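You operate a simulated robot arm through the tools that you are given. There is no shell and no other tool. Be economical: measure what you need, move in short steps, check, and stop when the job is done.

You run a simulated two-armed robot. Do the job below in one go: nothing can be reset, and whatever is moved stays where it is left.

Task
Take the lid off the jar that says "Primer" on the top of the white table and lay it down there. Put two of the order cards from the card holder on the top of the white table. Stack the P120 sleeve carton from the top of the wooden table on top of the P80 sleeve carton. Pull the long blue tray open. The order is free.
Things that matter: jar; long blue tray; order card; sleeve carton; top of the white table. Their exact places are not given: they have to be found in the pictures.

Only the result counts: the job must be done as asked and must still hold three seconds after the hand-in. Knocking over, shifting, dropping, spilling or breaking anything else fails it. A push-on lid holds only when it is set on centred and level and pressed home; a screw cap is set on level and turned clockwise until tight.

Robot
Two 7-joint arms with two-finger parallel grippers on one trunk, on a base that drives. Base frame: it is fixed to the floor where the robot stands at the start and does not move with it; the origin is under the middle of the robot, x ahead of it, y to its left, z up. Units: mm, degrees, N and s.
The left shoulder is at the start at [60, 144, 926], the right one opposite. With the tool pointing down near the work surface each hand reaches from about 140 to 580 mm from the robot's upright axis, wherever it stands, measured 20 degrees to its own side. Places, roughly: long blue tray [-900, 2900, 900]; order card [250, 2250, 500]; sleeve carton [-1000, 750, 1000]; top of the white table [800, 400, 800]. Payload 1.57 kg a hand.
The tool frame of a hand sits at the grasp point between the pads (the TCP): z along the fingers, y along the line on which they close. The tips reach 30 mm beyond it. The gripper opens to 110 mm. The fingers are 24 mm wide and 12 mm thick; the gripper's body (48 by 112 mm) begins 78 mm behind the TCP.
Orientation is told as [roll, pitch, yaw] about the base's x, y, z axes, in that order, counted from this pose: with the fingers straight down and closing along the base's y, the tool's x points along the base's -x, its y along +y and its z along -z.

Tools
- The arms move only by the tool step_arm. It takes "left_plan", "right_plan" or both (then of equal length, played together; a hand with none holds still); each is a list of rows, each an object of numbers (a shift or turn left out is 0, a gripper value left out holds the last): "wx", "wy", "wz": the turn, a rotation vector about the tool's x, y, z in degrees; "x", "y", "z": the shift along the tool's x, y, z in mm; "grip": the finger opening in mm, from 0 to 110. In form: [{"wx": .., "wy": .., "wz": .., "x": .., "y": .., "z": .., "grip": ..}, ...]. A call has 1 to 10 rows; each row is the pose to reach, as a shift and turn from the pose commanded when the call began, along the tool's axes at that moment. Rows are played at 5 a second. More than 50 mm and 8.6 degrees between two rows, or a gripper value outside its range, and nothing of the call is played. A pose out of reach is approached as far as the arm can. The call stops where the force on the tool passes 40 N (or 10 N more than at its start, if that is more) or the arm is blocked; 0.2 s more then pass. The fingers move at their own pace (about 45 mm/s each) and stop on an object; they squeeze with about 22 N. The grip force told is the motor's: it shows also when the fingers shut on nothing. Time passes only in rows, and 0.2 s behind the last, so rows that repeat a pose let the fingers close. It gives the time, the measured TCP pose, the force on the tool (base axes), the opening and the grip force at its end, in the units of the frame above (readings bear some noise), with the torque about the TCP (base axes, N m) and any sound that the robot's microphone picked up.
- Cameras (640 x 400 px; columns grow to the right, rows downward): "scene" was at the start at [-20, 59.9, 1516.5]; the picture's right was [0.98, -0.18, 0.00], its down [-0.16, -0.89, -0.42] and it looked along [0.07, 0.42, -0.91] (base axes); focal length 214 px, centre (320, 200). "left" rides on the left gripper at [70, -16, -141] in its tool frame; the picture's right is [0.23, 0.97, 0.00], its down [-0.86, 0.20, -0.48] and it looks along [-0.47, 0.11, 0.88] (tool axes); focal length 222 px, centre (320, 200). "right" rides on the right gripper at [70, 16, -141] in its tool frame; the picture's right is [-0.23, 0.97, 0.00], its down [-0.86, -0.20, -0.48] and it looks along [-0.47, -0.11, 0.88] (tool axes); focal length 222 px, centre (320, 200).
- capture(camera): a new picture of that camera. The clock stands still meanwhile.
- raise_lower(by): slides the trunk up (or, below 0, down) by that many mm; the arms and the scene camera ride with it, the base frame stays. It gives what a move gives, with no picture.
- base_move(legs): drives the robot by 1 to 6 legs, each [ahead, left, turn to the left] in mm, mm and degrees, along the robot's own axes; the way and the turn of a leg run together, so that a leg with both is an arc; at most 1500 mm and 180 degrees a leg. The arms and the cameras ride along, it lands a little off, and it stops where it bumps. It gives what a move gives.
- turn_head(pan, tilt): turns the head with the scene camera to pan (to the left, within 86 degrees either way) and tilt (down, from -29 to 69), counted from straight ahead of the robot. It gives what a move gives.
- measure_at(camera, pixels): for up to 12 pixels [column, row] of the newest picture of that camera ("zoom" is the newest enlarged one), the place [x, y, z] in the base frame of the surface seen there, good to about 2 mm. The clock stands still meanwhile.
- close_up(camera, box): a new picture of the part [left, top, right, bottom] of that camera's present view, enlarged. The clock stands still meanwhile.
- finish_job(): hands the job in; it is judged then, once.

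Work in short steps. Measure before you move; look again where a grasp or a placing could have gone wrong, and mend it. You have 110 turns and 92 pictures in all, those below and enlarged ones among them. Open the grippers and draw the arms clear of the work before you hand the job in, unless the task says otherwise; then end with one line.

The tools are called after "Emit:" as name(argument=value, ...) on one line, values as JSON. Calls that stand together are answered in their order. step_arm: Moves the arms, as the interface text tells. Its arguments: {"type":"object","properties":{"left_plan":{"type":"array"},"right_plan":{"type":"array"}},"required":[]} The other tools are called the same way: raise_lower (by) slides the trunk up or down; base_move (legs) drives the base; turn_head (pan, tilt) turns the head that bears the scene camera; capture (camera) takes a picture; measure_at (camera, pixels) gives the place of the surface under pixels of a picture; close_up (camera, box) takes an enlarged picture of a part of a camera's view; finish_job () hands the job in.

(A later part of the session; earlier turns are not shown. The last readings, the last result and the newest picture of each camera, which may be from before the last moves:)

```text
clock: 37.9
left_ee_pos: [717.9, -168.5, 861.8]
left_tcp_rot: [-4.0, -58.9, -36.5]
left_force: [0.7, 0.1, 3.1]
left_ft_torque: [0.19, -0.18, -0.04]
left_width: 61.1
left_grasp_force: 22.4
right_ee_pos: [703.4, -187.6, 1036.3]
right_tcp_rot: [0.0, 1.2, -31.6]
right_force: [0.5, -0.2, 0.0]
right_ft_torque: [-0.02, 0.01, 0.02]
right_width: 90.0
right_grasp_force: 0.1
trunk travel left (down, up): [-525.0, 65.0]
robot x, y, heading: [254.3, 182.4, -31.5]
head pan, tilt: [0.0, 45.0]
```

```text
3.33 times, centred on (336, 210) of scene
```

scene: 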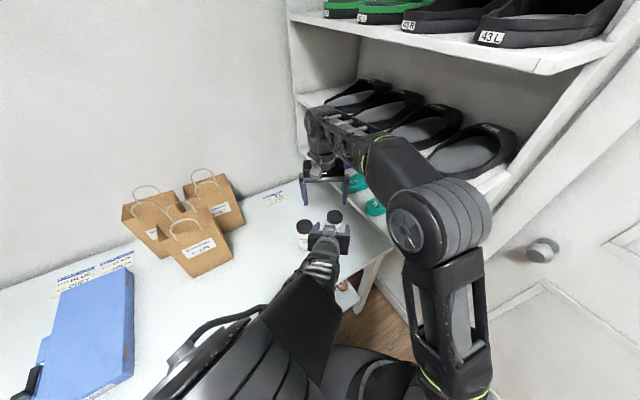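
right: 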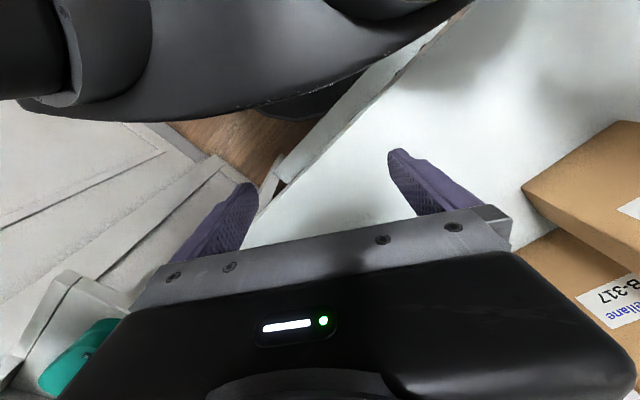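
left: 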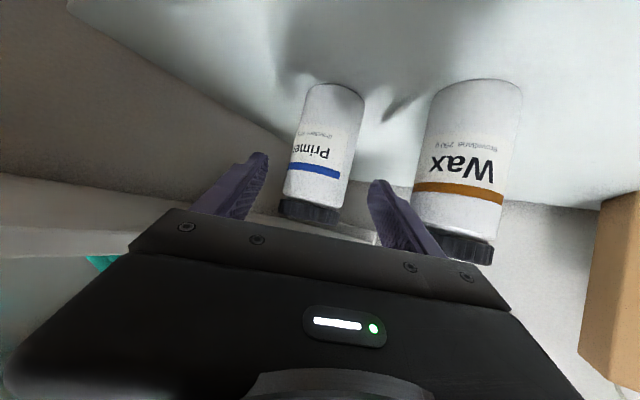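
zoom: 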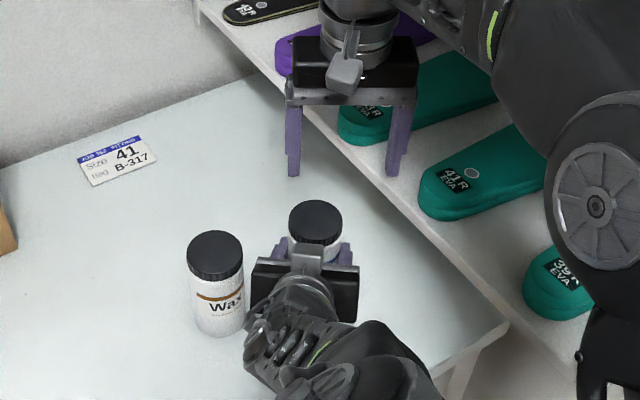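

Right hand is 24 mm off laterally. I correct it, narrow the opening to 72 and pre-turn 60° clockwise so there's room to unscrew counter-clockwise.

Emit:
step_arm(right_plan=[{"x": -1, "y": 8, "wz": 8, "grip": 74}, {"x": -2, "y": 16, "wz": 16}, {"x": -2.5, "y": 24, "wz": 24}, {"x": -2.5, "y": 24, "wz": 32}, {"x": -2.5, "y": 24, "wz": 40}, {"x": -2.5, "y": 24, "wz": 48}, {"x": -2.5, "y": 24, "wz": 56}, {"x": -2.5, "y": 24, "wz": 62}, {"x": -2.5, "y": 24, "wz": 62}])

Emit:
capture(camera="scene")

```text
clock: 39.9
left_ee_pos: [719.5, -168.5, 861.3]
left_tcp_rot: [-4.1, -58.9, -36.4]
left_force: [1.9, -0.1, 4.9]
left_ft_torque: [0.2, -0.23, -0.06]
left_width: 61.6
left_grasp_force: 22.3
right_ee_pos: [720.3, -169.4, 1035.2]
right_tcp_rot: [-1.1, 0.6, -93.7]
right_force: [0.4, -0.3, 1.0]
right_ft_torque: [-0.01, -0.01, -0.01]
right_width: 73.8
right_grasp_force: 0.0
trunk travel left (down, up): [-525.0, 65.0]
robot x, y, heading: [254.6, 181.1, -31.6]
head pan, tilt: [0.0, 45.0]
```

```text
63 pictures are left
```

scene: 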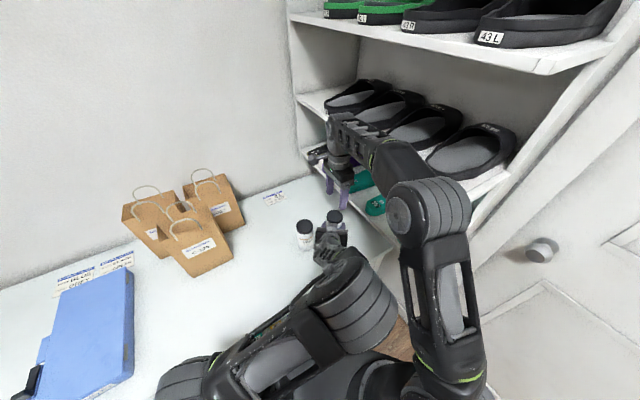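

The right hand is centred at [720,-169]. I descend to TCP z≈937 and close on the lid.

Emit:
step_arm(right_plan=[{"z": 35}, {"z": 65}, {"z": 85}, {"z": 98}, {"z": 98, "grip": 45}, {"z": 98, "grip": 45}, {"z": 98, "grip": 45}])

Emit:
close_up(camera="scene", box=[240, 150, 432, 270])

```text
clock: 41.5
left_ee_pos: [718.9, -168.2, 861.5]
left_tcp_rot: [-4.1, -58.9, -36.6]
left_force: [-12.2, 4.0, 8.5]
left_ft_torque: [0.08, -0.54, -0.14]
left_width: 61.2
left_grasp_force: 21.3
right_ee_pos: [720.0, -168.8, 935.8]
right_tcp_rot: [-0.9, 0.6, -93.6]
right_force: [14.2, -3.2, -0.7]
right_ft_torque: [-0.05, -0.59, 0.04]
right_width: 60.5
right_grasp_force: 22.2
trunk travel left (down, up): [-525.0, 65.0]
robot x, y, heading: [252.6, 183.1, -31.4]
head pan, tilt: [0.0, 45.0]
```

```text
3.33 times, centred on (336, 210) of scene
```

zoom: 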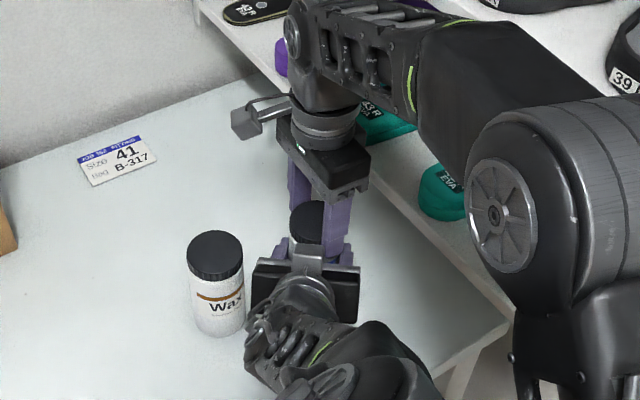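

Lid gripped (60.5 mm). I turn counter-clockwise 80° (wz negative) with a small centring shift and watch the torque.

Emit:
step_arm(right_plan=[{"y": 1.5}, {"y": 1.5, "wz": -8}, {"y": 1.5, "wz": -16}, {"y": 1.5, "wz": -24}, {"y": 1.5, "wz": -32}, {"y": 1.5, "wz": -40}, {"y": 1.5, "wz": -48}, {"y": 1.5, "wz": -56}, {"y": 1.5, "wz": -64}, {"y": 1.5, "wz": -72}])

```text
clock: 43.7
left_ee_pos: [718.4, -168.8, 862.1]
left_tcp_rot: [-4.2, -59.0, -36.4]
left_force: [0.9, 0.0, 2.9]
left_ft_torque: [0.22, -0.11, 0.34]
left_width: 60.8
left_grasp_force: 21.9
right_ee_pos: [719.1, -167.2, 936.9]
right_tcp_rot: [0.3, 1.2, -21.5]
right_force: [-0.5, -0.4, 0.4]
right_ft_torque: [-0.11, 0.12, -0.39]
right_width: 61.8
right_grasp_force: 16.3
trunk travel left (down, up): [-525.0, 65.0]
robot x, y, heading: [249.0, 178.8, -31.7]
head pan, tilt: [0.0, 45.0]
```

It turned 72° with ~0.4 N m resistance. I continue counter-clockwise with a slight rise allowance.

Emit:
step_arm(right_plan=[{"wz": -8}, {"wz": -16}, {"wz": -24}, {"wz": -32}, {"wz": -40}, {"wz": -48}, {"wz": -56}, {"wz": -64}, {"wz": -72}, {"wz": -80}])

Emit:
close_up(camera="scene", box=[240, 150, 432, 270])

```text
clock: 45.9
left_ee_pos: [719.4, -168.7, 861.5]
left_tcp_rot: [-4.2, -58.9, -36.4]
left_force: [0.9, 1.0, -0.2]
left_ft_torque: [0.21, 0.03, 0.45]
left_width: 60.8
left_grasp_force: 22.0
right_ee_pos: [719.9, -166.7, 937.0]
right_tcp_rot: [1.1, -0.1, 58.5]
right_force: [0.1, 1.0, 1.8]
right_ft_torque: [-0.02, -0.06, -0.41]
right_width: 61.4
right_grasp_force: 21.9
trunk travel left (down, up): [-525.0, 65.0]
robot x, y, heading: [255.6, 183.2, -31.4]
head pan, tilt: [0.0, 45.0]
```

```text
3.33 times, centred on (336, 210) of scene
```

zoom: 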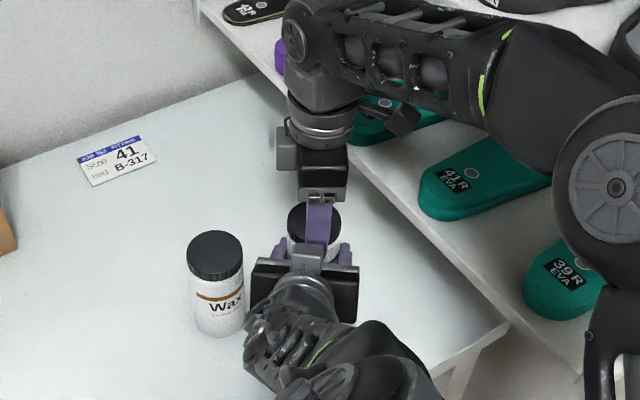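

152° turned. I try a small 6 mm lift to see whether the lid comes free.

Emit:
step_arm(right_plan=[{"z": -3}, {"z": -6}])

Emit:
capture(camera="left")

```text
clock: 46.5
left_ee_pos: [718.9, -168.8, 862.8]
left_tcp_rot: [-4.2, -59.0, -36.4]
left_force: [-3.6, 2.5, 10.1]
left_ft_torque: [-0.17, -0.18, 0.0]
left_width: 60.4
left_grasp_force: 21.9
right_ee_pos: [718.8, -168.2, 941.0]
right_tcp_rot: [1.3, 0.0, 58.4]
right_force: [2.7, -3.6, -11.9]
right_ft_torque: [-0.09, -0.08, 0.04]
right_width: 60.1
right_grasp_force: 17.8
trunk travel left (down, up): [-525.0, 65.0]
robot x, y, heading: [253.4, 182.7, -31.6]
head pan, tilt: [0.0, 45.0]
```

```text
60 pictures are left
```

left: 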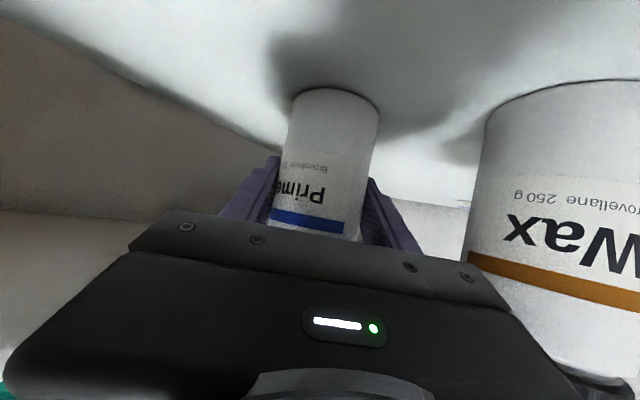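

The jar did not rotate, but the lid still resists (12 N). I ease back, open, turn the hand back clockwise and re-grip for another turn.

Emit:
step_arm(right_plan=[{"z": 2}, {"z": 2, "grip": 74}, {"z": 2, "grip": 74}, {"wz": 8, "z": 2}, {"wz": 16, "z": 2}, {"wz": 24, "z": 2}, {"wz": 32, "z": 2}, {"wz": 40, "z": 2}, {"wz": 48, "z": 2}, {"wz": 56, "z": 2}])

Emit:
step_arm(right_plan=[{"wz": 8}, {"wz": 16}, {"wz": 24}, {"wz": 32}, {"wz": 40}, {"wz": 48}, {"wz": 56}, {"wz": 64}, {"wz": 72}, {"wz": 80}])

Emit:
close_up(camera="scene", box=[240, 150, 432, 270])

```text
clock: 48.7
left_ee_pos: [718.7, -168.5, 861.3]
left_tcp_rot: [-4.1, -58.8, -36.5]
left_force: [0.6, 0.9, -3.0]
left_ft_torque: [-0.01, -0.02, -0.01]
left_width: 60.4
left_grasp_force: 22.1
right_ee_pos: [719.2, -168.6, 939.9]
right_tcp_rot: [0.7, 1.0, 2.3]
right_force: [0.6, 0.2, 0.4]
right_ft_torque: [0.03, 0.02, 0.0]
right_width: 73.9
right_grasp_force: 0.3
trunk travel left (down, up): [-525.0, 65.0]
robot x, y, heading: [252.5, 183.0, -31.6]
head pan, tilt: [0.0, 45.0]
```

```text
clock: 50.9
left_ee_pos: [719.0, -168.2, 861.3]
left_tcp_rot: [-4.0, -58.9, -36.5]
left_force: [-0.2, 0.2, -2.9]
left_ft_torque: [-0.01, 0.02, 0.0]
left_width: 60.4
left_grasp_force: 22.2
right_ee_pos: [720.0, -166.9, 941.4]
right_tcp_rot: [-0.8, 0.9, -77.7]
right_force: [1.0, -0.5, 0.0]
right_ft_torque: [0.03, 0.02, 0.03]
right_width: 74.1
right_grasp_force: 0.0
trunk travel left (down, up): [-525.0, 65.0]
robot x, y, heading: [254.4, 182.7, -31.7]
head pan, tilt: [0.0, 45.0]
```

```text
3.33 times, centred on (336, 210) of scene
```

zoom: 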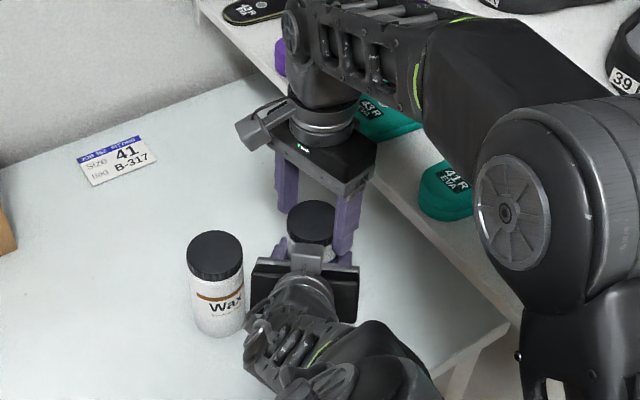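

I measure the lid top now to see whether it has risen.

Emit:
measure_at(camera="zoom", pixels=[[312, 218], [318, 222], [308, 214], [322, 240], [310, 246], [215, 250]])

Emit:
step_arm(right_plan=[{"z": 2, "grip": 45}, {"z": 2}, {"z": 2}, {"wz": -8, "z": 1}, {"wz": -16, "z": 0}, {"wz": -24, "z": 0}, {"wz": -32, "z": 0}, {"wz": -40, "z": 0}, {"wz": -48, "z": 0}, {"wz": -56, "z": 0}])

```text
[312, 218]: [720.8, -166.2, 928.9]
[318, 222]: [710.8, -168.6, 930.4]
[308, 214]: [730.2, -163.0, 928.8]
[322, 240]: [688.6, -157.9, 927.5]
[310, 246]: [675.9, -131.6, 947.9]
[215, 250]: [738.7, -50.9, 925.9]
```

```text
clock: 53.1
left_ee_pos: [720.7, -169.1, 861.5]
left_tcp_rot: [-4.1, -58.9, -36.4]
left_force: [1.6, -4.3, 2.5]
left_ft_torque: [0.61, -0.31, 0.02]
left_width: 60.6
left_grasp_force: 21.9
right_ee_pos: [720.6, -167.1, 941.3]
right_tcp_rot: [0.3, 1.2, -21.4]
right_force: [-1.1, 5.0, -4.9]
right_ft_torque: [-0.23, 0.37, -0.02]
right_width: 59.4
right_grasp_force: 22.4
trunk travel left (down, up): [-525.0, 65.0]
robot x, y, heading: [256.7, 182.1, -31.7]
head pan, tilt: [0.0, 45.0]
```

The lid rose ~2–3 mm and turning torque is now nearly zero, so it's a screw lid coming loose. I continue 80° more.

Emit:
step_arm(right_plan=[{"wz": -8}, {"wz": -16}, {"wz": -24}, {"wz": -32}, {"wz": -40}, {"wz": -48}, {"wz": -56}, {"wz": -64}, {"wz": -72}, {"wz": -80}])

Emit:
step_arm(right_plan=[{"z": -3}, {"z": -6}, {"z": -8}])

Emit:
close_up(camera="scene", box=[240, 150, 432, 270])

```text
clock: 55.3
left_ee_pos: [720.4, -169.1, 861.5]
left_tcp_rot: [-4.1, -58.7, -36.5]
left_force: [7.7, -11.1, -8.5]
left_ft_torque: [0.67, -0.14, 0.06]
left_width: 60.8
left_grasp_force: 22.1
right_ee_pos: [720.6, -167.1, 941.3]
right_tcp_rot: [1.3, -0.1, 58.6]
right_force: [-8.2, 11.9, 7.7]
right_ft_torque: [0.23, 0.79, -0.07]
right_width: 59.3
right_grasp_force: 21.4
trunk travel left (down, up): [-525.0, 65.0]
robot x, y, heading: [255.2, 182.9, -31.6]
head pan, tilt: [0.0, 45.0]
```

```text
clock: 56.1
left_ee_pos: [718.0, -170.6, 861.3]
left_tcp_rot: [-4.4, -58.9, -36.4]
left_force: [-2.4, -4.7, 10.3]
left_ft_torque: [0.21, -0.12, -0.01]
left_width: 60.7
left_grasp_force: 12.3
right_ee_pos: [720.4, -167.2, 948.4]
right_tcp_rot: [1.2, -0.2, 58.3]
right_force: [1.7, 6.0, -13.7]
right_ft_torque: [0.18, -0.01, 0.04]
right_width: 59.6
right_grasp_force: 21.5
trunk travel left (down, up): [-525.0, 65.0]
robot x, y, heading: [252.1, 182.3, -31.6]
head pan, tilt: [0.0, 45.0]
```

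```text
3.33 times, centred on (336, 210) of scene
```

zoom: 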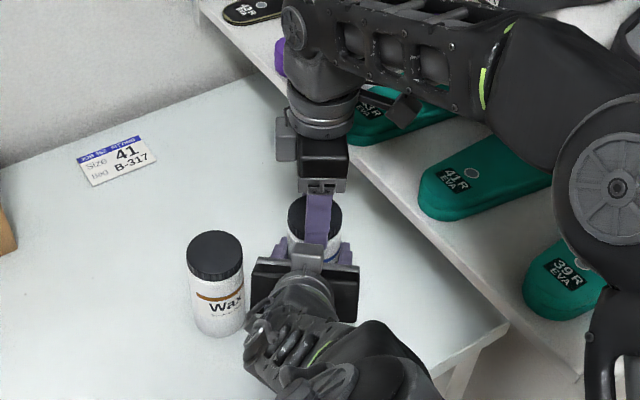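

Still 14 N pull, so the thread isn't fully out. I ease down 5 mm, open, turn back and do a third turn.

Emit:
step_arm(right_plan=[{"z": 5}, {"z": 5, "grip": 74}, {"z": 5, "grip": 74}, {"wz": 8, "z": 5}, {"wz": 16, "z": 5}, {"wz": 24, "z": 5}, {"wz": 32, "z": 5}, {"wz": 40, "z": 5}, {"wz": 48, "z": 5}, {"wz": 56, "z": 5}])

Emit:
step_arm(right_plan=[{"wz": 8}, {"wz": 16}, {"wz": 24}, {"wz": 32}, {"wz": 40}, {"wz": 48}, {"wz": 56}, {"wz": 64}, {"wz": 72}, {"wz": 80}])

Emit:
close_up(camera="scene", box=[240, 150, 432, 270])

Emit:
measure_at(camera="zoom", pixels=[[312, 218], [318, 222], [308, 212], [314, 208], [215, 250]])

```text
clock: 58.3
left_ee_pos: [719.4, -169.4, 861.6]
left_tcp_rot: [-4.1, -58.8, -36.6]
left_force: [0.3, -0.3, -3.7]
left_ft_torque: [-0.02, -0.02, -0.03]
left_width: 60.2
left_grasp_force: 21.9
right_ee_pos: [719.4, -167.6, 944.2]
right_tcp_rot: [0.7, 1.0, 2.3]
right_force: [-0.2, -0.2, 0.4]
right_ft_torque: [0.03, -0.01, 0.02]
right_width: 74.2
right_grasp_force: 0.1
trunk travel left (down, up): [-525.0, 65.0]
robot x, y, heading: [254.5, 182.1, -31.6]
head pan, tilt: [0.0, 45.0]
```

```text
clock: 60.5
left_ee_pos: [719.3, -169.5, 861.8]
left_tcp_rot: [-4.1, -58.9, -36.5]
left_force: [0.2, 0.3, -3.2]
left_ft_torque: [0.0, 0.0, 0.01]
left_width: 60.4
left_grasp_force: 22.0
right_ee_pos: [719.3, -165.9, 943.5]
right_tcp_rot: [-0.9, 0.9, -77.7]
right_force: [-0.2, -0.7, 0.5]
right_ft_torque: [0.0, -0.05, -0.02]
right_width: 74.0
right_grasp_force: 0.2
trunk travel left (down, up): [-525.0, 65.0]
robot x, y, heading: [252.0, 182.9, -31.8]
head pan, tilt: [0.0, 45.0]
```

```text
3.33 times, centred on (336, 210) of scene
```

zoom: 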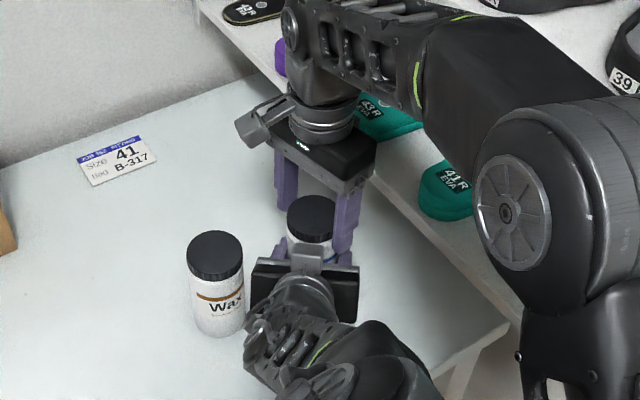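

```text
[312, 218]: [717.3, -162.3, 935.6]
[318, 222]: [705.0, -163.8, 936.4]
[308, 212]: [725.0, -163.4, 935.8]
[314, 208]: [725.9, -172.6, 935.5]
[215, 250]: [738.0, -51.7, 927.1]
```

Lid top is now at z 936. Re-grip and turn another ~136°.

Emit:
step_arm(right_plan=[{"grip": 45}, {"grip": 45}, {"grip": 45}, {"wz": -8}, {"wz": -16}, {"wz": -24}, {"wz": -32, "z": -1}, {"wz": -40, "z": -1}, {"wz": -48, "z": -1}, {"wz": -56, "z": -1}])

Emit:
step_arm(right_plan=[{"wz": -8}, {"wz": -16}, {"wz": -24, "z": -1}, {"wz": -32, "z": -1}, {"wz": -40, "z": -1}, {"wz": -48, "z": -1}, {"wz": -56, "z": -2}, {"wz": -64, "z": -2}, {"wz": -72, "z": -2}, {"wz": -80, "z": -2}])

Emit:
step_arm(right_plan=[{"z": -3}, {"z": -6}])

Emit:
capture(camera="left")

```text
clock: 62.7
left_ee_pos: [718.3, -168.5, 859.7]
left_tcp_rot: [-4.0, -58.9, -36.5]
left_force: [-0.9, -0.2, -2.8]
left_ft_torque: [-0.03, -0.02, 0.01]
left_width: 60.2
left_grasp_force: 21.9
right_ee_pos: [720.3, -166.5, 944.9]
right_tcp_rot: [0.4, 1.2, -21.4]
right_force: [0.3, 0.6, 0.3]
right_ft_torque: [-0.02, -0.04, -0.02]
right_width: 59.2
right_grasp_force: 22.1
trunk travel left (down, up): [-525.0, 65.0]
robot x, y, heading: [256.7, 183.2, -31.6]
head pan, tilt: [0.0, 45.0]
```

```text
clock: 64.9
left_ee_pos: [719.6, -168.5, 860.1]
left_tcp_rot: [-4.0, -58.7, -36.5]
left_force: [1.1, 2.0, -3.6]
left_ft_torque: [-0.08, -0.01, 0.02]
left_width: 60.1
left_grasp_force: 22.1
right_ee_pos: [719.3, -167.4, 947.1]
right_tcp_rot: [1.2, -0.1, 58.6]
right_force: [0.1, -1.8, -0.3]
right_ft_torque: [-0.04, 0.03, -0.02]
right_width: 59.6
right_grasp_force: 22.1
trunk travel left (down, up): [-525.0, 65.0]
robot x, y, heading: [255.6, 181.6, -31.5]
head pan, tilt: [0.0, 45.0]
```

```text
clock: 65.5
left_ee_pos: [719.5, -169.6, 861.8]
left_tcp_rot: [-4.1, -59.0, -36.5]
left_force: [-0.3, 1.1, -1.2]
left_ft_torque: [-0.09, 0.01, 0.0]
left_width: 60.4
left_grasp_force: 22.5
right_ee_pos: [719.4, -167.1, 952.7]
right_tcp_rot: [1.2, -0.2, 58.6]
right_force: [0.5, -0.4, -0.9]
right_ft_torque: [-0.01, -0.02, 0.01]
right_width: 59.0
right_grasp_force: 21.9
trunk travel left (down, up): [-525.0, 65.0]
robot x, y, heading: [254.4, 183.4, -31.7]
head pan, tilt: [0.0, 45.0]
```

```text
56 pictures are left
```

left: 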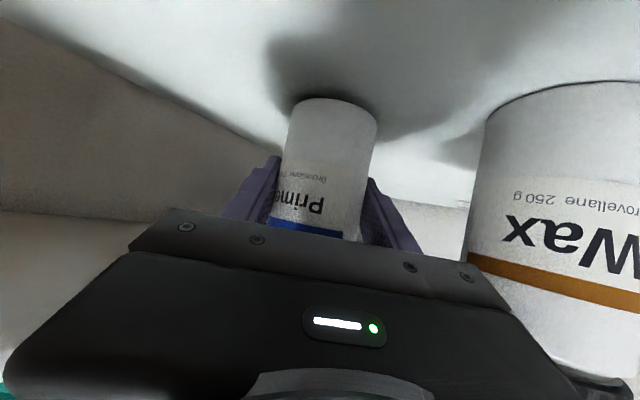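

The forces are zero: the lid is free. The jar seems to have slid up a few mm in the left grip, so I lift the lid away and lower the jar gently to the table.

Emit:
step_arm(right_plan=[{"z": -20}, {"z": -45}, {"z": -70}, {"z": -70}])

Emit:
step_arm(left_plan=[{"x": 1.7, "z": 1}, {"x": 3.4, "z": 2}, {"x": 5.1, "z": 3.1}])

Emit:
close_up(camera="scene", box=[240, 130, 432, 250])

```text
clock: 66.5
left_ee_pos: [720.0, -169.8, 860.8]
left_tcp_rot: [-4.1, -58.8, -36.5]
left_force: [0.0, -1.2, -2.5]
left_ft_torque: [0.02, 0.0, 0.0]
left_width: 60.4
left_grasp_force: 21.9
right_ee_pos: [720.7, -169.2, 1021.4]
right_tcp_rot: [1.2, -0.1, 58.5]
right_force: [0.8, -0.2, 0.3]
right_ft_torque: [0.03, 0.03, 0.01]
right_width: 59.3
right_grasp_force: 22.2
trunk travel left (down, up): [-525.0, 65.0]
robot x, y, heading: [252.6, 184.9, -31.6]
head pan, tilt: [0.0, 45.0]
```

```text
clock: 67.3
left_ee_pos: [718.4, -170.3, 856.5]
left_tcp_rot: [-4.1, -58.9, -36.4]
left_force: [0.1, -0.6, -3.5]
left_ft_torque: [0.0, 0.05, 0.0]
left_width: 60.6
left_grasp_force: 22.0
right_ee_pos: [720.5, -168.8, 1023.0]
right_tcp_rot: [1.2, -0.1, 58.4]
right_force: [-0.6, 0.1, 0.3]
right_ft_torque: [-0.01, -0.03, 0.03]
right_width: 59.6
right_grasp_force: 22.1
trunk travel left (down, up): [-525.0, 65.0]
robot x, y, heading: [252.7, 182.2, -31.7]
head pan, tilt: [0.0, 45.0]
```

```text
3.33 times, centred on (336, 190) of scene
```

zoom: 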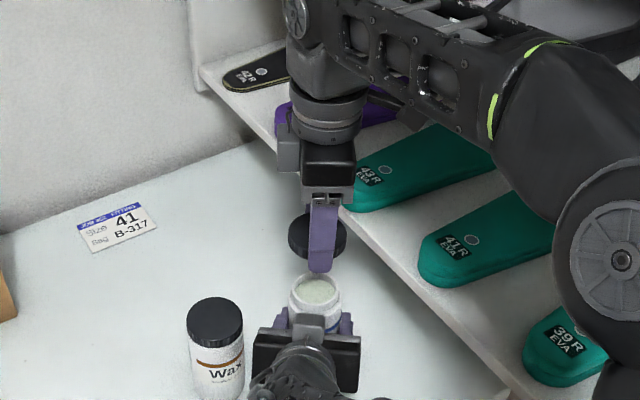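

Lid is off. The left still carries the jar (Fz −3.5), so I lower a little more until contact.

Emit:
step_arm(left_plan=[{"x": 1.3, "z": 0.8}, {"x": 2.6, "z": 1.6}])

Emit:
step_arm(left_plan=[{"x": 1.3, "z": 0.8}])

Emit:
capture(camera="left")

Emit:
measure_at(camera="left", pixels=[[330, 105], [330, 112], [330, 92], [330, 80], [350, 150], [400, 250]])

```text
clock: 67.9
left_ee_pos: [718.1, -169.8, 857.2]
left_tcp_rot: [-4.1, -59.2, -36.5]
left_force: [-1.7, 3.9, 14.9]
left_ft_torque: [0.63, -0.2, 0.06]
left_width: 60.4
left_grasp_force: 22.1
right_ee_pos: [718.8, -167.0, 1023.2]
right_tcp_rot: [1.1, 0.0, 58.5]
right_force: [0.4, -0.5, 0.6]
right_ft_torque: [-0.02, 0.03, -0.02]
right_width: 59.2
right_grasp_force: 22.5
trunk travel left (down, up): [-525.0, 65.0]
robot x, y, heading: [250.4, 181.7, -31.5]
head pan, tilt: [0.0, 45.0]
```

```text
clock: 68.3
left_ee_pos: [717.6, -170.1, 854.7]
left_tcp_rot: [-4.3, -59.2, -36.2]
left_force: [2.3, 0.4, 18.2]
left_ft_torque: [0.5, -0.49, 0.07]
left_width: 60.9
left_grasp_force: 22.5
right_ee_pos: [720.0, -167.2, 1024.1]
right_tcp_rot: [1.2, 0.0, 58.5]
right_force: [-0.9, 0.2, 0.3]
right_ft_torque: [0.01, 0.0, -0.02]
right_width: 59.5
right_grasp_force: 22.0
trunk travel left (down, up): [-525.0, 65.0]
robot x, y, heading: [252.9, 179.0, -31.5]
head pan, tilt: [0.0, 45.0]
```

```text
54 pictures are left
```

left: 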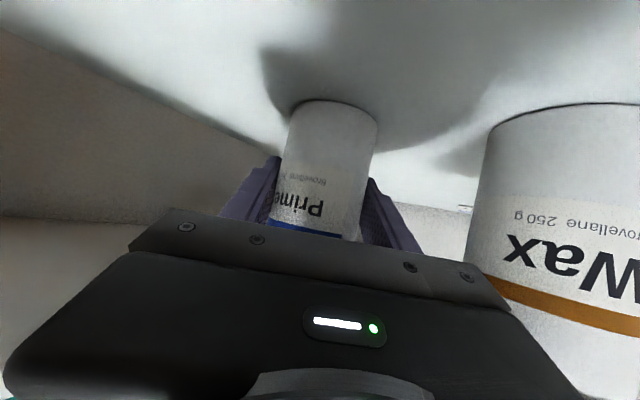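

```text
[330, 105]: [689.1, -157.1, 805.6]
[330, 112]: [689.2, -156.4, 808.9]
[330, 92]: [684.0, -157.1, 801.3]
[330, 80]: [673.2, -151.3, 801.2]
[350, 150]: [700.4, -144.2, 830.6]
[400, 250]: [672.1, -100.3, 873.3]
```

The jar is seated on the table (18 N). I release, back the left hand out along its axis.

Emit:
step_arm(left_plan=[{"x": -1}, {"x": -1, "grip": 84}, {"x": -1, "grip": 84}, {"z": -25, "grip": 84}, {"z": -50}, {"z": -75}, {"z": -95}])

Emit:
close_up(camera="scene", box=[240, 130, 432, 250])

```text
clock: 69.9
left_ee_pos: [655.4, -117.4, 900.6]
left_tcp_rot: [-4.1, -58.8, -36.4]
left_force: [-0.9, 0.3, -0.8]
left_ft_torque: [-0.04, -0.01, 0.01]
left_width: 83.8
left_grasp_force: 0.0
right_ee_pos: [720.0, -168.8, 1022.8]
right_tcp_rot: [1.2, 0.0, 58.4]
right_force: [-0.4, 0.2, 0.8]
right_ft_torque: [-0.01, -0.02, 0.04]
right_width: 59.4
right_grasp_force: 22.4
trunk travel left (down, up): [-525.0, 65.0]
robot x, y, heading: [252.5, 181.3, -31.7]
head pan, tilt: [0.0, 45.0]
```

```text
3.33 times, centred on (336, 190) of scene
```

zoom: 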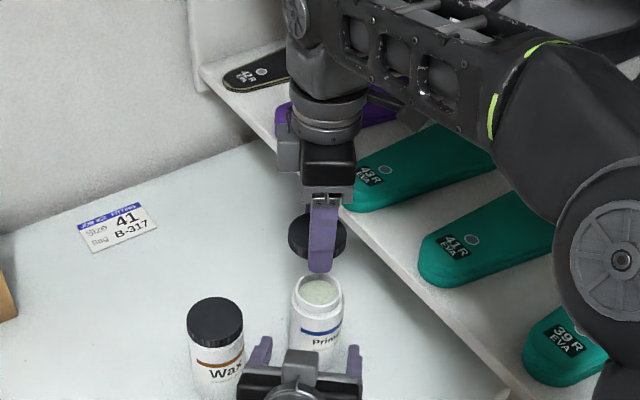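

The jar stands well. I retract the left hand along its earlier path to the left.

Emit:
step_arm(left_plan=[{"x": -25, "z": -27}, {"x": -49, "z": -54}, {"x": -62, "y": 38, "z": -76}, {"x": -75, "y": 76, "z": -98}, {"x": -88, "y": 114, "z": -121}, {"x": -102, "y": 152, "z": -143}, {"x": -115, "y": 190, "z": -165}, {"x": -128, "y": 229, "z": -188}, {"x": -141, "y": 267, "z": -210}])

Emit:
capture(camera="scene")

```text
clock: 71.9
left_ee_pos: [754.0, 161.9, 1119.9]
left_tcp_rot: [-3.9, -58.8, -36.8]
left_force: [0.4, -0.8, -0.7]
left_ft_torque: [-0.01, 0.01, 0.0]
left_width: 83.9
left_grasp_force: 0.1
left hand out of reach, approached as far as the arm can: row 4, 5, 6, 7, 8
right_ee_pos: [719.8, -169.2, 1022.5]
right_tcp_rot: [1.1, 0.0, 58.4]
right_force: [-0.4, -0.2, -0.4]
right_ft_torque: [0.0, 0.0, -0.03]
right_width: 59.4
right_grasp_force: 22.0
trunk travel left (down, up): [-525.0, 65.0]
robot x, y, heading: [255.3, 182.5, -31.7]
head pan, tilt: [0.0, 45.0]
```

```text
52 pictures are left
```

scene: 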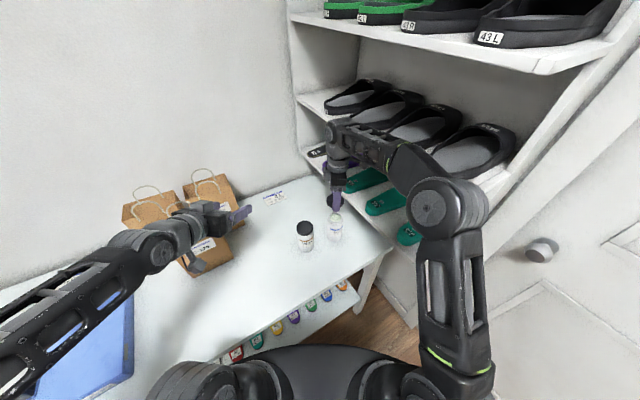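

Now I carry the lid to a free spot near [625,-150] and lower it toward the table.

Emit:
step_arm(right_plan=[{"x": 11, "y": 30}, {"x": 22, "y": 60}, {"x": 34, "y": 91}, {"x": 34, "y": 91, "z": 45}, {"x": 34, "y": 91, "z": 90}, {"x": 34, "y": 91, "z": 130}, {"x": 34, "y": 91, "z": 165}, {"x": 34, "y": 91, "z": 182}])

Emit:
close_up(camera="scene", box=[240, 180, 432, 300])

```text
clock: 73.7
left_ee_pos: [754.2, 161.3, 1120.6]
left_tcp_rot: [-4.1, -58.8, -36.6]
left_force: [-0.6, -1.0, 0.3]
left_ft_torque: [0.0, -0.01, -0.04]
left_width: 84.2
left_grasp_force: 0.0
right_ee_pos: [623.1, -150.7, 840.6]
right_tcp_rot: [1.2, 0.0, 58.4]
right_force: [-0.3, 0.1, 0.7]
right_ft_torque: [0.02, 0.0, -0.04]
right_width: 58.9
right_grasp_force: 21.9
trunk travel left (down, up): [-525.0, 65.0]
robot x, y, heading: [255.8, 180.6, -31.4]
head pan, tilt: [0.0, 45.0]
```

```text
3.33 times, centred on (336, 240) of scene
```

zoom: 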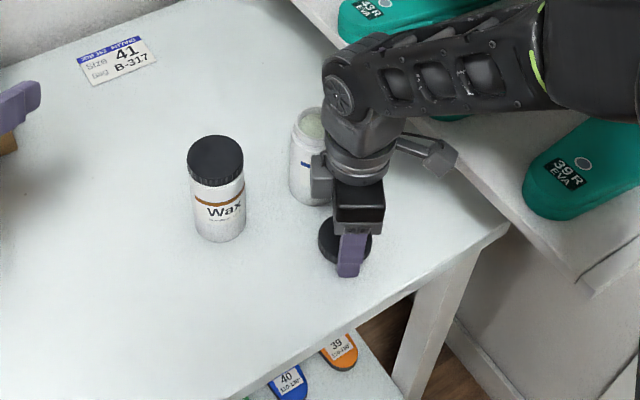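

Close to the table; I lower the last ~9 mm gently.

Emit:
step_arm(right_plan=[{"z": 4}, {"z": 7}, {"z": 9}])

```text
clock: 74.5
left_ee_pos: [753.2, 161.5, 1119.4]
left_tcp_rot: [-4.1, -58.7, -36.5]
left_force: [0.3, 0.1, 0.0]
left_ft_torque: [-0.01, 0.02, 0.01]
left_width: 84.2
left_grasp_force: 0.1
right_ee_pos: [622.6, -148.1, 832.2]
right_tcp_rot: [1.3, 0.1, 58.4]
right_force: [-0.3, -0.7, -0.9]
right_ft_torque: [-0.04, 0.01, 0.01]
right_width: 59.3
right_grasp_force: 22.1
trunk travel left (down, up): [-525.0, 65.0]
robot x, y, heading: [253.3, 181.7, -31.3]
head pan, tilt: [0.0, 45.0]
```

Emit:
step_arm(right_plan=[{"z": 1.5}, {"z": 3}])

```text
clock: 75.1
left_ee_pos: [755.0, 161.7, 1120.6]
left_tcp_rot: [-4.0, -58.8, -36.6]
left_force: [0.6, 0.3, 0.3]
left_ft_torque: [-0.02, -0.01, -0.02]
left_width: 84.0
left_grasp_force: 0.1
right_ee_pos: [621.6, -146.8, 830.3]
right_tcp_rot: [1.2, -0.2, 58.5]
right_force: [0.6, 0.3, 3.1]
right_ft_torque: [-0.09, -0.05, -0.02]
right_width: 59.3
right_grasp_force: 22.2
trunk travel left (down, up): [-525.0, 65.0]
robot x, y, heading: [254.9, 184.6, -31.3]
head pan, tilt: [0.0, 45.0]
```

Contact (3 N). I open and rise straight up.

Emit:
step_arm(right_plan=[{"grip": 78}, {"grip": 78}, {"z": -40}, {"z": -85}, {"z": -130}, {"z": -170}])

Emit:
close_up(camera="scene", box=[240, 180, 432, 300])

```text
clock: 76.5
left_ee_pos: [753.6, 161.8, 1118.6]
left_tcp_rot: [-4.2, -58.8, -36.5]
left_force: [-0.6, -0.4, -0.7]
left_ft_torque: [0.01, 0.01, 0.01]
left_width: 84.3
left_grasp_force: 0.1
right_ee_pos: [622.9, -149.1, 1001.8]
right_tcp_rot: [1.3, 0.1, 58.4]
right_force: [-0.5, -0.9, -0.1]
right_ft_torque: [0.01, -0.01, 0.02]
right_width: 78.1
right_grasp_force: 0.1
trunk travel left (down, up): [-525.0, 65.0]
robot x, y, heading: [254.9, 180.1, -31.6]
head pan, tilt: [0.0, 45.0]
```

```text
3.33 times, centred on (336, 240) of scene
```

zoom: 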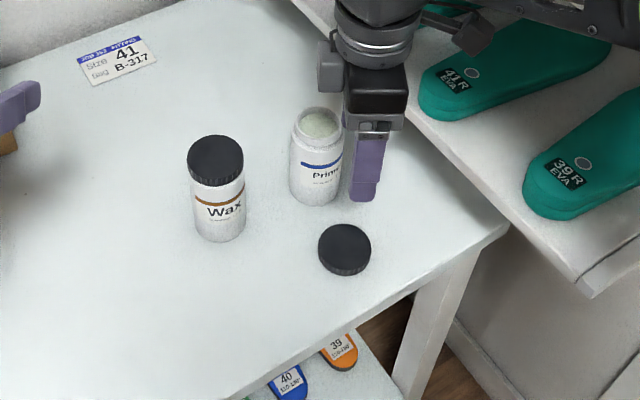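

The lid lies on the table; jar stands upright. Now I fold both arms back to compact downward poses.

Emit:
step_arm(left_plan=[{"wy": 6, "x": 17, "y": 5, "z": -14}, {"wy": 12, "x": 33, "y": 9, "z": -28}, {"wy": 18, "x": 50, "y": 14, "z": -42}, {"wy": 24, "x": 67, "y": 19, "z": -56}, {"wy": 30, "x": 84, "y": 23, "z": -70}, {"wy": 36, "x": 100, "y": 28, "z": -84}, {"wy": 42, "x": 117, "y": 33, "z": -98}, {"wy": 48, "x": 134, "y": 38, "z": -112}, {"wy": 54, "x": 150, "y": 42, "z": -126}, {"wy": 59, "x": 167, "y": 47, "z": -140}], right_plan=[{"wz": 8.5, "x": 3, "y": 23, "z": -10}, {"wz": 17, "x": 6, "y": 45, "z": -20}, {"wz": 25.5, "x": 9, "y": 68, "z": -20}, {"wz": 34, "x": 12, "y": 91, "z": -20}, {"wz": 42.5, "x": 15, "y": 113, "z": -20}, {"wz": 51, "x": 18, "y": 136, "z": -20}, {"wz": 59.5, "x": 21, "y": 159, "z": -20}, {"wz": 68, "x": 24, "y": 182, "z": -20}, {"wz": 76.5, "x": 27, "y": 204, "z": -20}, {"wz": 85, "x": 30, "y": 227, "z": -20}])

Emit:
capture(camera="scene")

```text
clock: 78.7
left_ee_pos: [622.6, 332.1, 1048.3]
left_tcp_rot: [-2.1, 0.1, -40.1]
left_force: [-1.6, 0.3, -0.3]
left_ft_torque: [-0.02, 0.0, 0.0]
left_width: 83.9
left_grasp_force: 0.0
right_ee_pos: [416.6, -57.5, 1024.4]
right_tcp_rot: [0.0, 1.2, -26.8]
right_force: [0.6, 0.1, -0.5]
right_ft_torque: [0.0, 0.01, -0.03]
right_width: 78.3
right_grasp_force: 0.1
trunk travel left (down, up): [-525.0, 65.0]
robot x, y, heading: [251.5, 182.3, -31.4]
head pan, tilt: [0.0, 45.0]
```

```text
49 pictures are left
```

scene: 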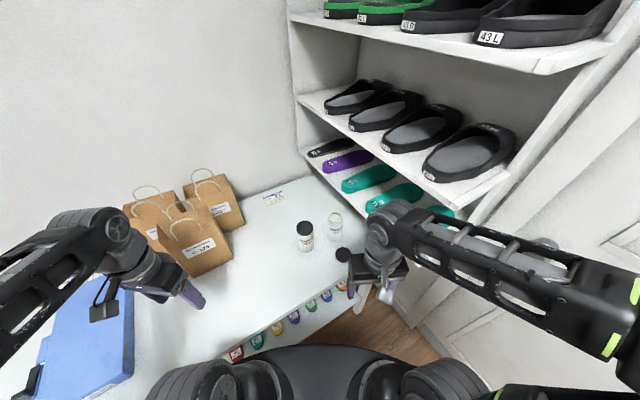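

Everything's fine there. Now I back away, turn to face the wooden table, and drive near it, with the trunk raised for clearance.

Emit:
base_move(legs=[[-300, 0, 0], [0, 0, 130], [0, 0, 81.4], [440, -500, 0]])

Emit:
raise_lower(by=60)

Emit:
turn_head(pan=0, tilt=45)

Emit:
capture(camera="scene")

```text
clock: 92.9
left_ee_pos: [-681.7, 526.9, 1047.6]
left_tcp_rot: [-2.1, 0.1, 171.0]
left_force: [0.2, 0.5, -0.3]
left_ft_torque: [0.02, -0.04, 0.0]
left_width: 84.1
left_grasp_force: 0.1
right_ee_pos: [-706.5, 963.9, 1024.8]
right_tcp_rot: [0.3, 1.2, -175.6]
right_force: [-0.7, 0.3, 0.1]
right_ft_torque: [-0.01, 0.01, -0.01]
right_width: 77.9
right_grasp_force: 0.0
trunk travel left (down, up): [-525.0, 65.0]
robot x, y, heading: [-440.8, 840.4, 179.0]
head pan, tilt: [0.0, 45.0]
```

```text
clock: 93.9
left_ee_pos: [-680.0, 526.3, 1106.5]
left_tcp_rot: [-2.0, 0.0, 171.0]
left_force: [0.0, 0.0, 0.3]
left_ft_torque: [0.0, 0.01, 0.01]
left_width: 84.2
left_grasp_force: 0.1
right_ee_pos: [-706.6, 964.0, 1084.4]
right_tcp_rot: [0.1, 1.2, -175.6]
right_force: [0.8, 0.3, -0.6]
right_ft_torque: [0.0, 0.01, -0.02]
right_width: 77.9
right_grasp_force: 0.0
trunk travel left (down, up): [-585.0, 5.0]
robot x, y, heading: [-439.3, 842.2, 179.4]
head pan, tilt: [0.0, 45.0]
```

```text
clock: 94.5
left_ee_pos: [-680.4, 525.7, 1106.9]
left_tcp_rot: [-2.2, 0.1, 171.0]
left_force: [0.6, 0.5, 0.9]
left_ft_torque: [0.01, 0.02, 0.02]
left_width: 83.8
left_grasp_force: 0.2
right_ee_pos: [-705.4, 964.9, 1084.6]
right_tcp_rot: [0.2, 1.2, -175.6]
right_force: [0.1, 0.1, 0.3]
right_ft_torque: [0.01, -0.04, 0.0]
right_width: 78.1
right_grasp_force: 0.1
trunk travel left (down, up): [-585.0, 5.0]
robot x, y, heading: [-439.7, 843.0, 179.5]
head pan, tilt: [0.0, 45.0]
```

```text
48 pictures are left
```

scene: 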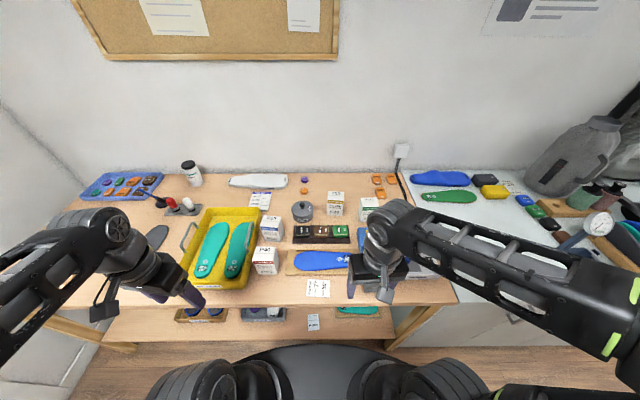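

P80 at (335,203) and P120 at (367,209). I zoom and measure them and the table edges.

Emit:
measure_at(camera="scene", pixels=[[330, 302], [330, 308], [320, 318], [420, 305], [130, 345], [350, 222], [307, 213], [200, 330]])

Emit:
close_up(camera="scene", box=[284, 170, 404, 245])

Emit:
measure_at(camera="zoom", pixels=[[235, 130], [315, 130], [235, 165], [315, 165], [275, 145], [275, 200], [400, 155], [480, 155], [400, 195], [500, 200], [440, 165], [450, 230]])

```text
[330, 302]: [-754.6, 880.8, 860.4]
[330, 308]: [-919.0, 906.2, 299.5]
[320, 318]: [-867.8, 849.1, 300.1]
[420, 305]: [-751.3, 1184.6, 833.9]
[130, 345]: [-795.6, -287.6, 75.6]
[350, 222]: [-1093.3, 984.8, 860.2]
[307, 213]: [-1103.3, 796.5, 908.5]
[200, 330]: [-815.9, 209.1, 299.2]
```

```text
5.33 times, centred on (344, 208) of scene
```

zoom: 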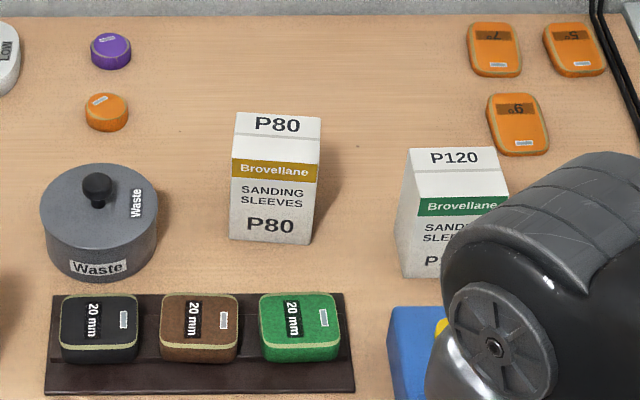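

```text
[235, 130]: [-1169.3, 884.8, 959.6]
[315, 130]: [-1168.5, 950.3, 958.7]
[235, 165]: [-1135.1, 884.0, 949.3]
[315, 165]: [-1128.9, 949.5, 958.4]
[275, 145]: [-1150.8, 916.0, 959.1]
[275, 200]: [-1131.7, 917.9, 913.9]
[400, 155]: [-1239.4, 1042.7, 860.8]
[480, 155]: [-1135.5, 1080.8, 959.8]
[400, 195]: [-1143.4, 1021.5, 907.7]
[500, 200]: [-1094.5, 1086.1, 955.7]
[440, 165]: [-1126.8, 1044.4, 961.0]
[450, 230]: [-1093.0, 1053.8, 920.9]
```

Both cartons are ~70 wide (y), ~55 deep, tops at z 960. I drive 160 mm ahead, and move the right hand aside to view P120 fully.

Emit:
base_move(legs=[[160, 0, 0]])

Emit:
step_arm(right_plan=[{"y": -45}, {"y": -90}, {"y": -135}, {"y": -170}])

Emit:
close_up(camera="scene", box=[270, 180, 430, 280])

```text
clock: 96.1
left_ee_pos: [-844.4, 528.9, 1107.6]
left_tcp_rot: [-2.2, 0.1, 171.0]
left_force: [-0.4, 0.5, 0.4]
left_ft_torque: [0.0, -0.01, -0.01]
left_width: 84.1
left_grasp_force: 0.1
right_ee_pos: [-868.4, 966.3, 1084.0]
right_tcp_rot: [0.2, 1.2, -175.5]
right_force: [-0.1, -0.2, 0.5]
right_ft_torque: [0.0, 0.0, -0.02]
right_width: 78.4
right_grasp_force: 0.1
trunk travel left (down, up): [-585.0, 5.0]
robot x, y, heading: [-604.6, 843.4, 179.4]
head pan, tilt: [0.0, 45.0]
stopped in leg 1: the robot was blocked; the commanded pose is now the measured one
```

```text
clock: 97.1
left_ee_pos: [-844.0, 527.7, 1106.5]
left_tcp_rot: [-2.1, 0.1, 171.0]
left_force: [0.3, 0.2, 0.2]
left_ft_torque: [-0.01, 0.02, 0.03]
left_width: 83.8
left_grasp_force: 0.1
right_ee_pos: [-880.8, 1132.7, 1081.8]
right_tcp_rot: [0.2, 1.3, -175.7]
right_force: [-0.1, -0.2, 0.2]
right_ft_torque: [-0.03, 0.03, 0.02]
right_width: 78.2
right_grasp_force: 0.1
trunk travel left (down, up): [-585.0, 5.0]
robot x, y, heading: [-604.8, 842.3, 179.5]
head pan, tilt: [0.0, 45.0]
```

```text
4.00 times, centred on (350, 230) of scene
```

zoom: 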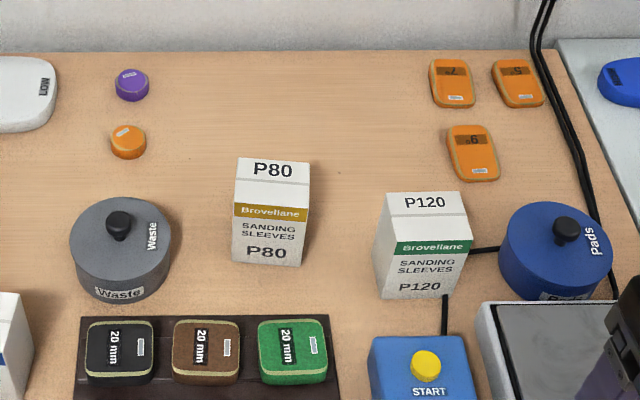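

I measure corners of both box tops.

Emit:
measure_at(camera="zoom", pixels=[[388, 196], [458, 196], [468, 235], [382, 237], [425, 215], [420, 265], [240, 163], [306, 166], [306, 206], [238, 200], [272, 185], [270, 235]])

```text
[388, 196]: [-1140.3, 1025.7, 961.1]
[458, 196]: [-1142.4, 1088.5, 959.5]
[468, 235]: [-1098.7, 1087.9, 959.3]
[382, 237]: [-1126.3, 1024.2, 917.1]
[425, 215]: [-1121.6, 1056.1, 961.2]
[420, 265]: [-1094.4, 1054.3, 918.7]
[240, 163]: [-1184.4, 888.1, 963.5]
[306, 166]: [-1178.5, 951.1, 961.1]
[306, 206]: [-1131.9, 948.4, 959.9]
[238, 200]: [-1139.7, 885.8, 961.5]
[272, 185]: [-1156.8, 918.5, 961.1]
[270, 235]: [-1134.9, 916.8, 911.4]
```

P120 centre [-1119,1056], P80 centre [-1158,918] (turned about −6°), tops 961. I turn the right hand 85° so it closes along x and bring it above P120.

Emit:
step_arm(right_plan=[{"x": -24, "y": 6, "wz": -8.5, "grip": 80}, {"x": -49, "y": 12, "wz": -17}, {"x": -73, "y": 18, "wz": -25.5}, {"x": -97, "y": 23, "wz": -34}, {"x": -122, "y": 29, "wz": -42.5}, {"x": -146, "y": 35, "wz": -51}, {"x": -170, "y": 41, "wz": -59.5}, {"x": -194, "y": 47, "wz": -68}, {"x": -219, "y": 53, "wz": -76.5}, {"x": -243, "y": 58.5, "z": 15, "wz": -85}])

Emit:
close_up(camera="scene", box=[270, 160, 430, 260])

```text
clock: 99.3
left_ee_pos: [-843.1, 528.6, 1107.2]
left_tcp_rot: [-2.1, 0.1, 171.0]
left_force: [0.0, -0.1, -0.1]
left_ft_torque: [0.01, -0.04, -0.02]
left_width: 83.9
left_grasp_force: 0.1
right_ee_pos: [-1122.7, 1058.0, 1065.6]
right_tcp_rot: [1.2, -0.1, -90.3]
right_force: [0.1, -0.6, -0.2]
right_ft_torque: [-0.03, -0.04, 0.01]
right_width: 80.1
right_grasp_force: 0.1
trunk travel left (down, up): [-585.0, 5.0]
robot x, y, heading: [-605.1, 848.0, 179.5]
head pan, tilt: [0.0, 45.0]
```

```text
4.00 times, centred on (350, 210) of scene
```

zoom: 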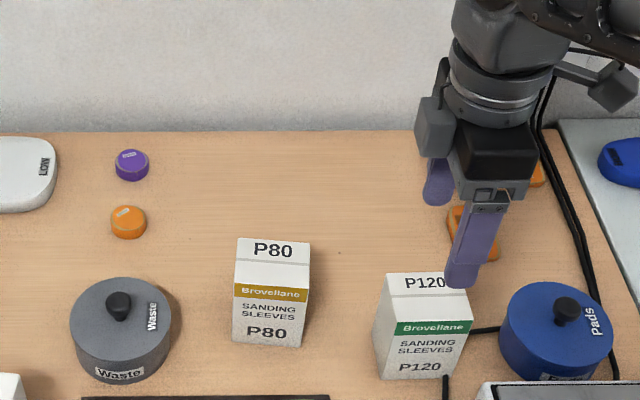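

Now adjust 3 mm, descend to z≈937 and close on P120.

Emit:
step_arm(right_plan=[{"y": 3, "x": -2, "wy": -1.2, "z": 30}, {"y": 3, "x": -2, "wy": -1.2, "z": 65}, {"y": 3, "x": -2, "wy": -1.2, "z": 100}, {"y": 3, "x": -2, "wy": -1.2, "z": 128}, {"y": 3, "x": -2, "wy": -1.2, "z": 128, "grip": 35}, {"y": 3, "x": -2, "wy": -1.2, "z": 128, "grip": 35}, {"y": 3, "x": -2, "wy": -1.2, "z": 128, "grip": 35}, {"y": 3, "x": -2, "wy": -1.2, "z": 128, "grip": 35}])

Emit:
close_up(camera="scene", box=[270, 160, 430, 260])

```text
clock: 101.1
left_ee_pos: [-842.6, 528.9, 1106.6]
left_tcp_rot: [-2.1, 0.1, 171.1]
left_force: [0.3, 0.3, 1.0]
left_ft_torque: [0.01, 0.03, 0.0]
left_width: 84.1
left_grasp_force: 0.1
right_ee_pos: [-1114.2, 1056.6, 935.6]
right_tcp_rot: [1.2, -1.3, -90.6]
right_force: [-1.1, 0.3, 1.1]
right_ft_torque: [-0.05, 0.09, -0.03]
right_width: 54.7
right_grasp_force: 21.8
trunk travel left (down, up): [-585.0, 5.0]
robot x, y, heading: [-604.6, 845.8, 179.3]
head pan, tilt: [0.0, 45.0]
```

```text
4.00 times, centred on (350, 210) of scene
```

zoom: 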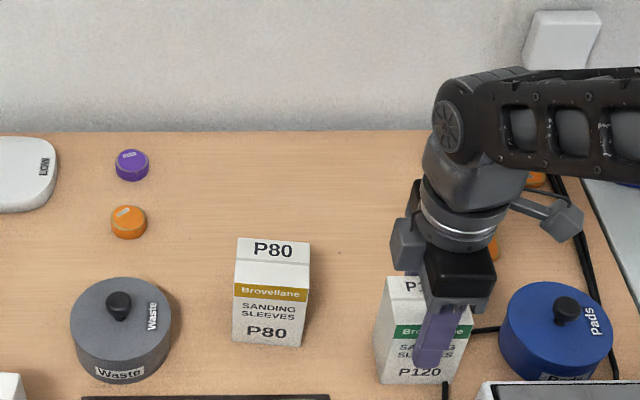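

P120 is gripped (54.7). I lift 118 mm, then carry it over P80, turning 5° clockwise to match.

Emit:
step_arm(right_plan=[{"z": -40}, {"z": -80}, {"z": -118}, {"z": -118}, {"x": -35, "y": -11, "z": -118, "wz": 1}, {"x": -70, "y": -22, "z": -118, "wz": 3}, {"x": -105, "y": -32, "z": -118, "wz": 5}, {"x": -139, "y": -42, "z": -118, "wz": 5}, {"x": -139, "y": -42, "z": -118, "wz": 5}])

Emit:
close_up(camera="scene", box=[250, 140, 410, 240])

```text
clock: 103.1
left_ee_pos: [-844.0, 528.6, 1108.5]
left_tcp_rot: [-2.1, 0.2, 171.0]
left_force: [0.5, -0.1, -0.2]
left_ft_torque: [-0.01, -0.01, -0.02]
left_width: 83.8
left_grasp_force: 0.2
right_ee_pos: [-1157.7, 918.5, 1054.7]
right_tcp_rot: [1.3, -1.0, -95.7]
right_force: [0.0, 0.0, -1.7]
right_ft_torque: [-0.01, 0.02, -0.04]
right_width: 55.1
right_grasp_force: 22.2
trunk travel left (down, up): [-585.0, 5.0]
robot x, y, heading: [-604.3, 844.5, 179.4]
head pan, tilt: [0.0, 45.0]
```

```text
4.00 times, centred on (330, 190) of scene
```

zoom: 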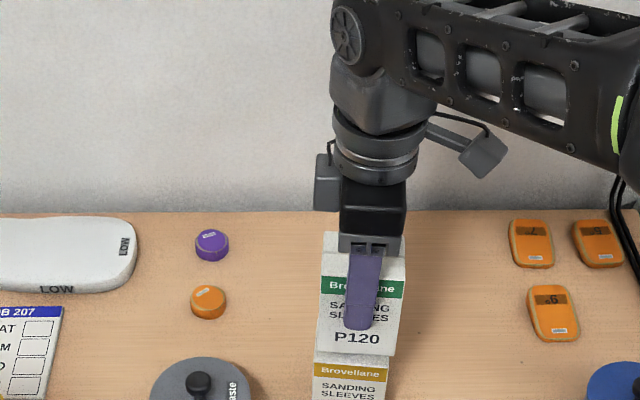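

I check alignment by measuring both front faces.

Emit:
measure_at(camera="zoom", pixels=[[322, 340], [395, 345], [325, 300], [398, 300], [318, 372], [385, 375], [318, 390], [383, 395]])

```text
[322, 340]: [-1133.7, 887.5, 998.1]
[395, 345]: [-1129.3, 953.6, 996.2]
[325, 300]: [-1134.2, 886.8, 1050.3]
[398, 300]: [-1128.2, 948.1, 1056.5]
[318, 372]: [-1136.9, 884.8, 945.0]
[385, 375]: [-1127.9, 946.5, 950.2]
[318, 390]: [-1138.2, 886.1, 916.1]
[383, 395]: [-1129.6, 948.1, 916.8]
```

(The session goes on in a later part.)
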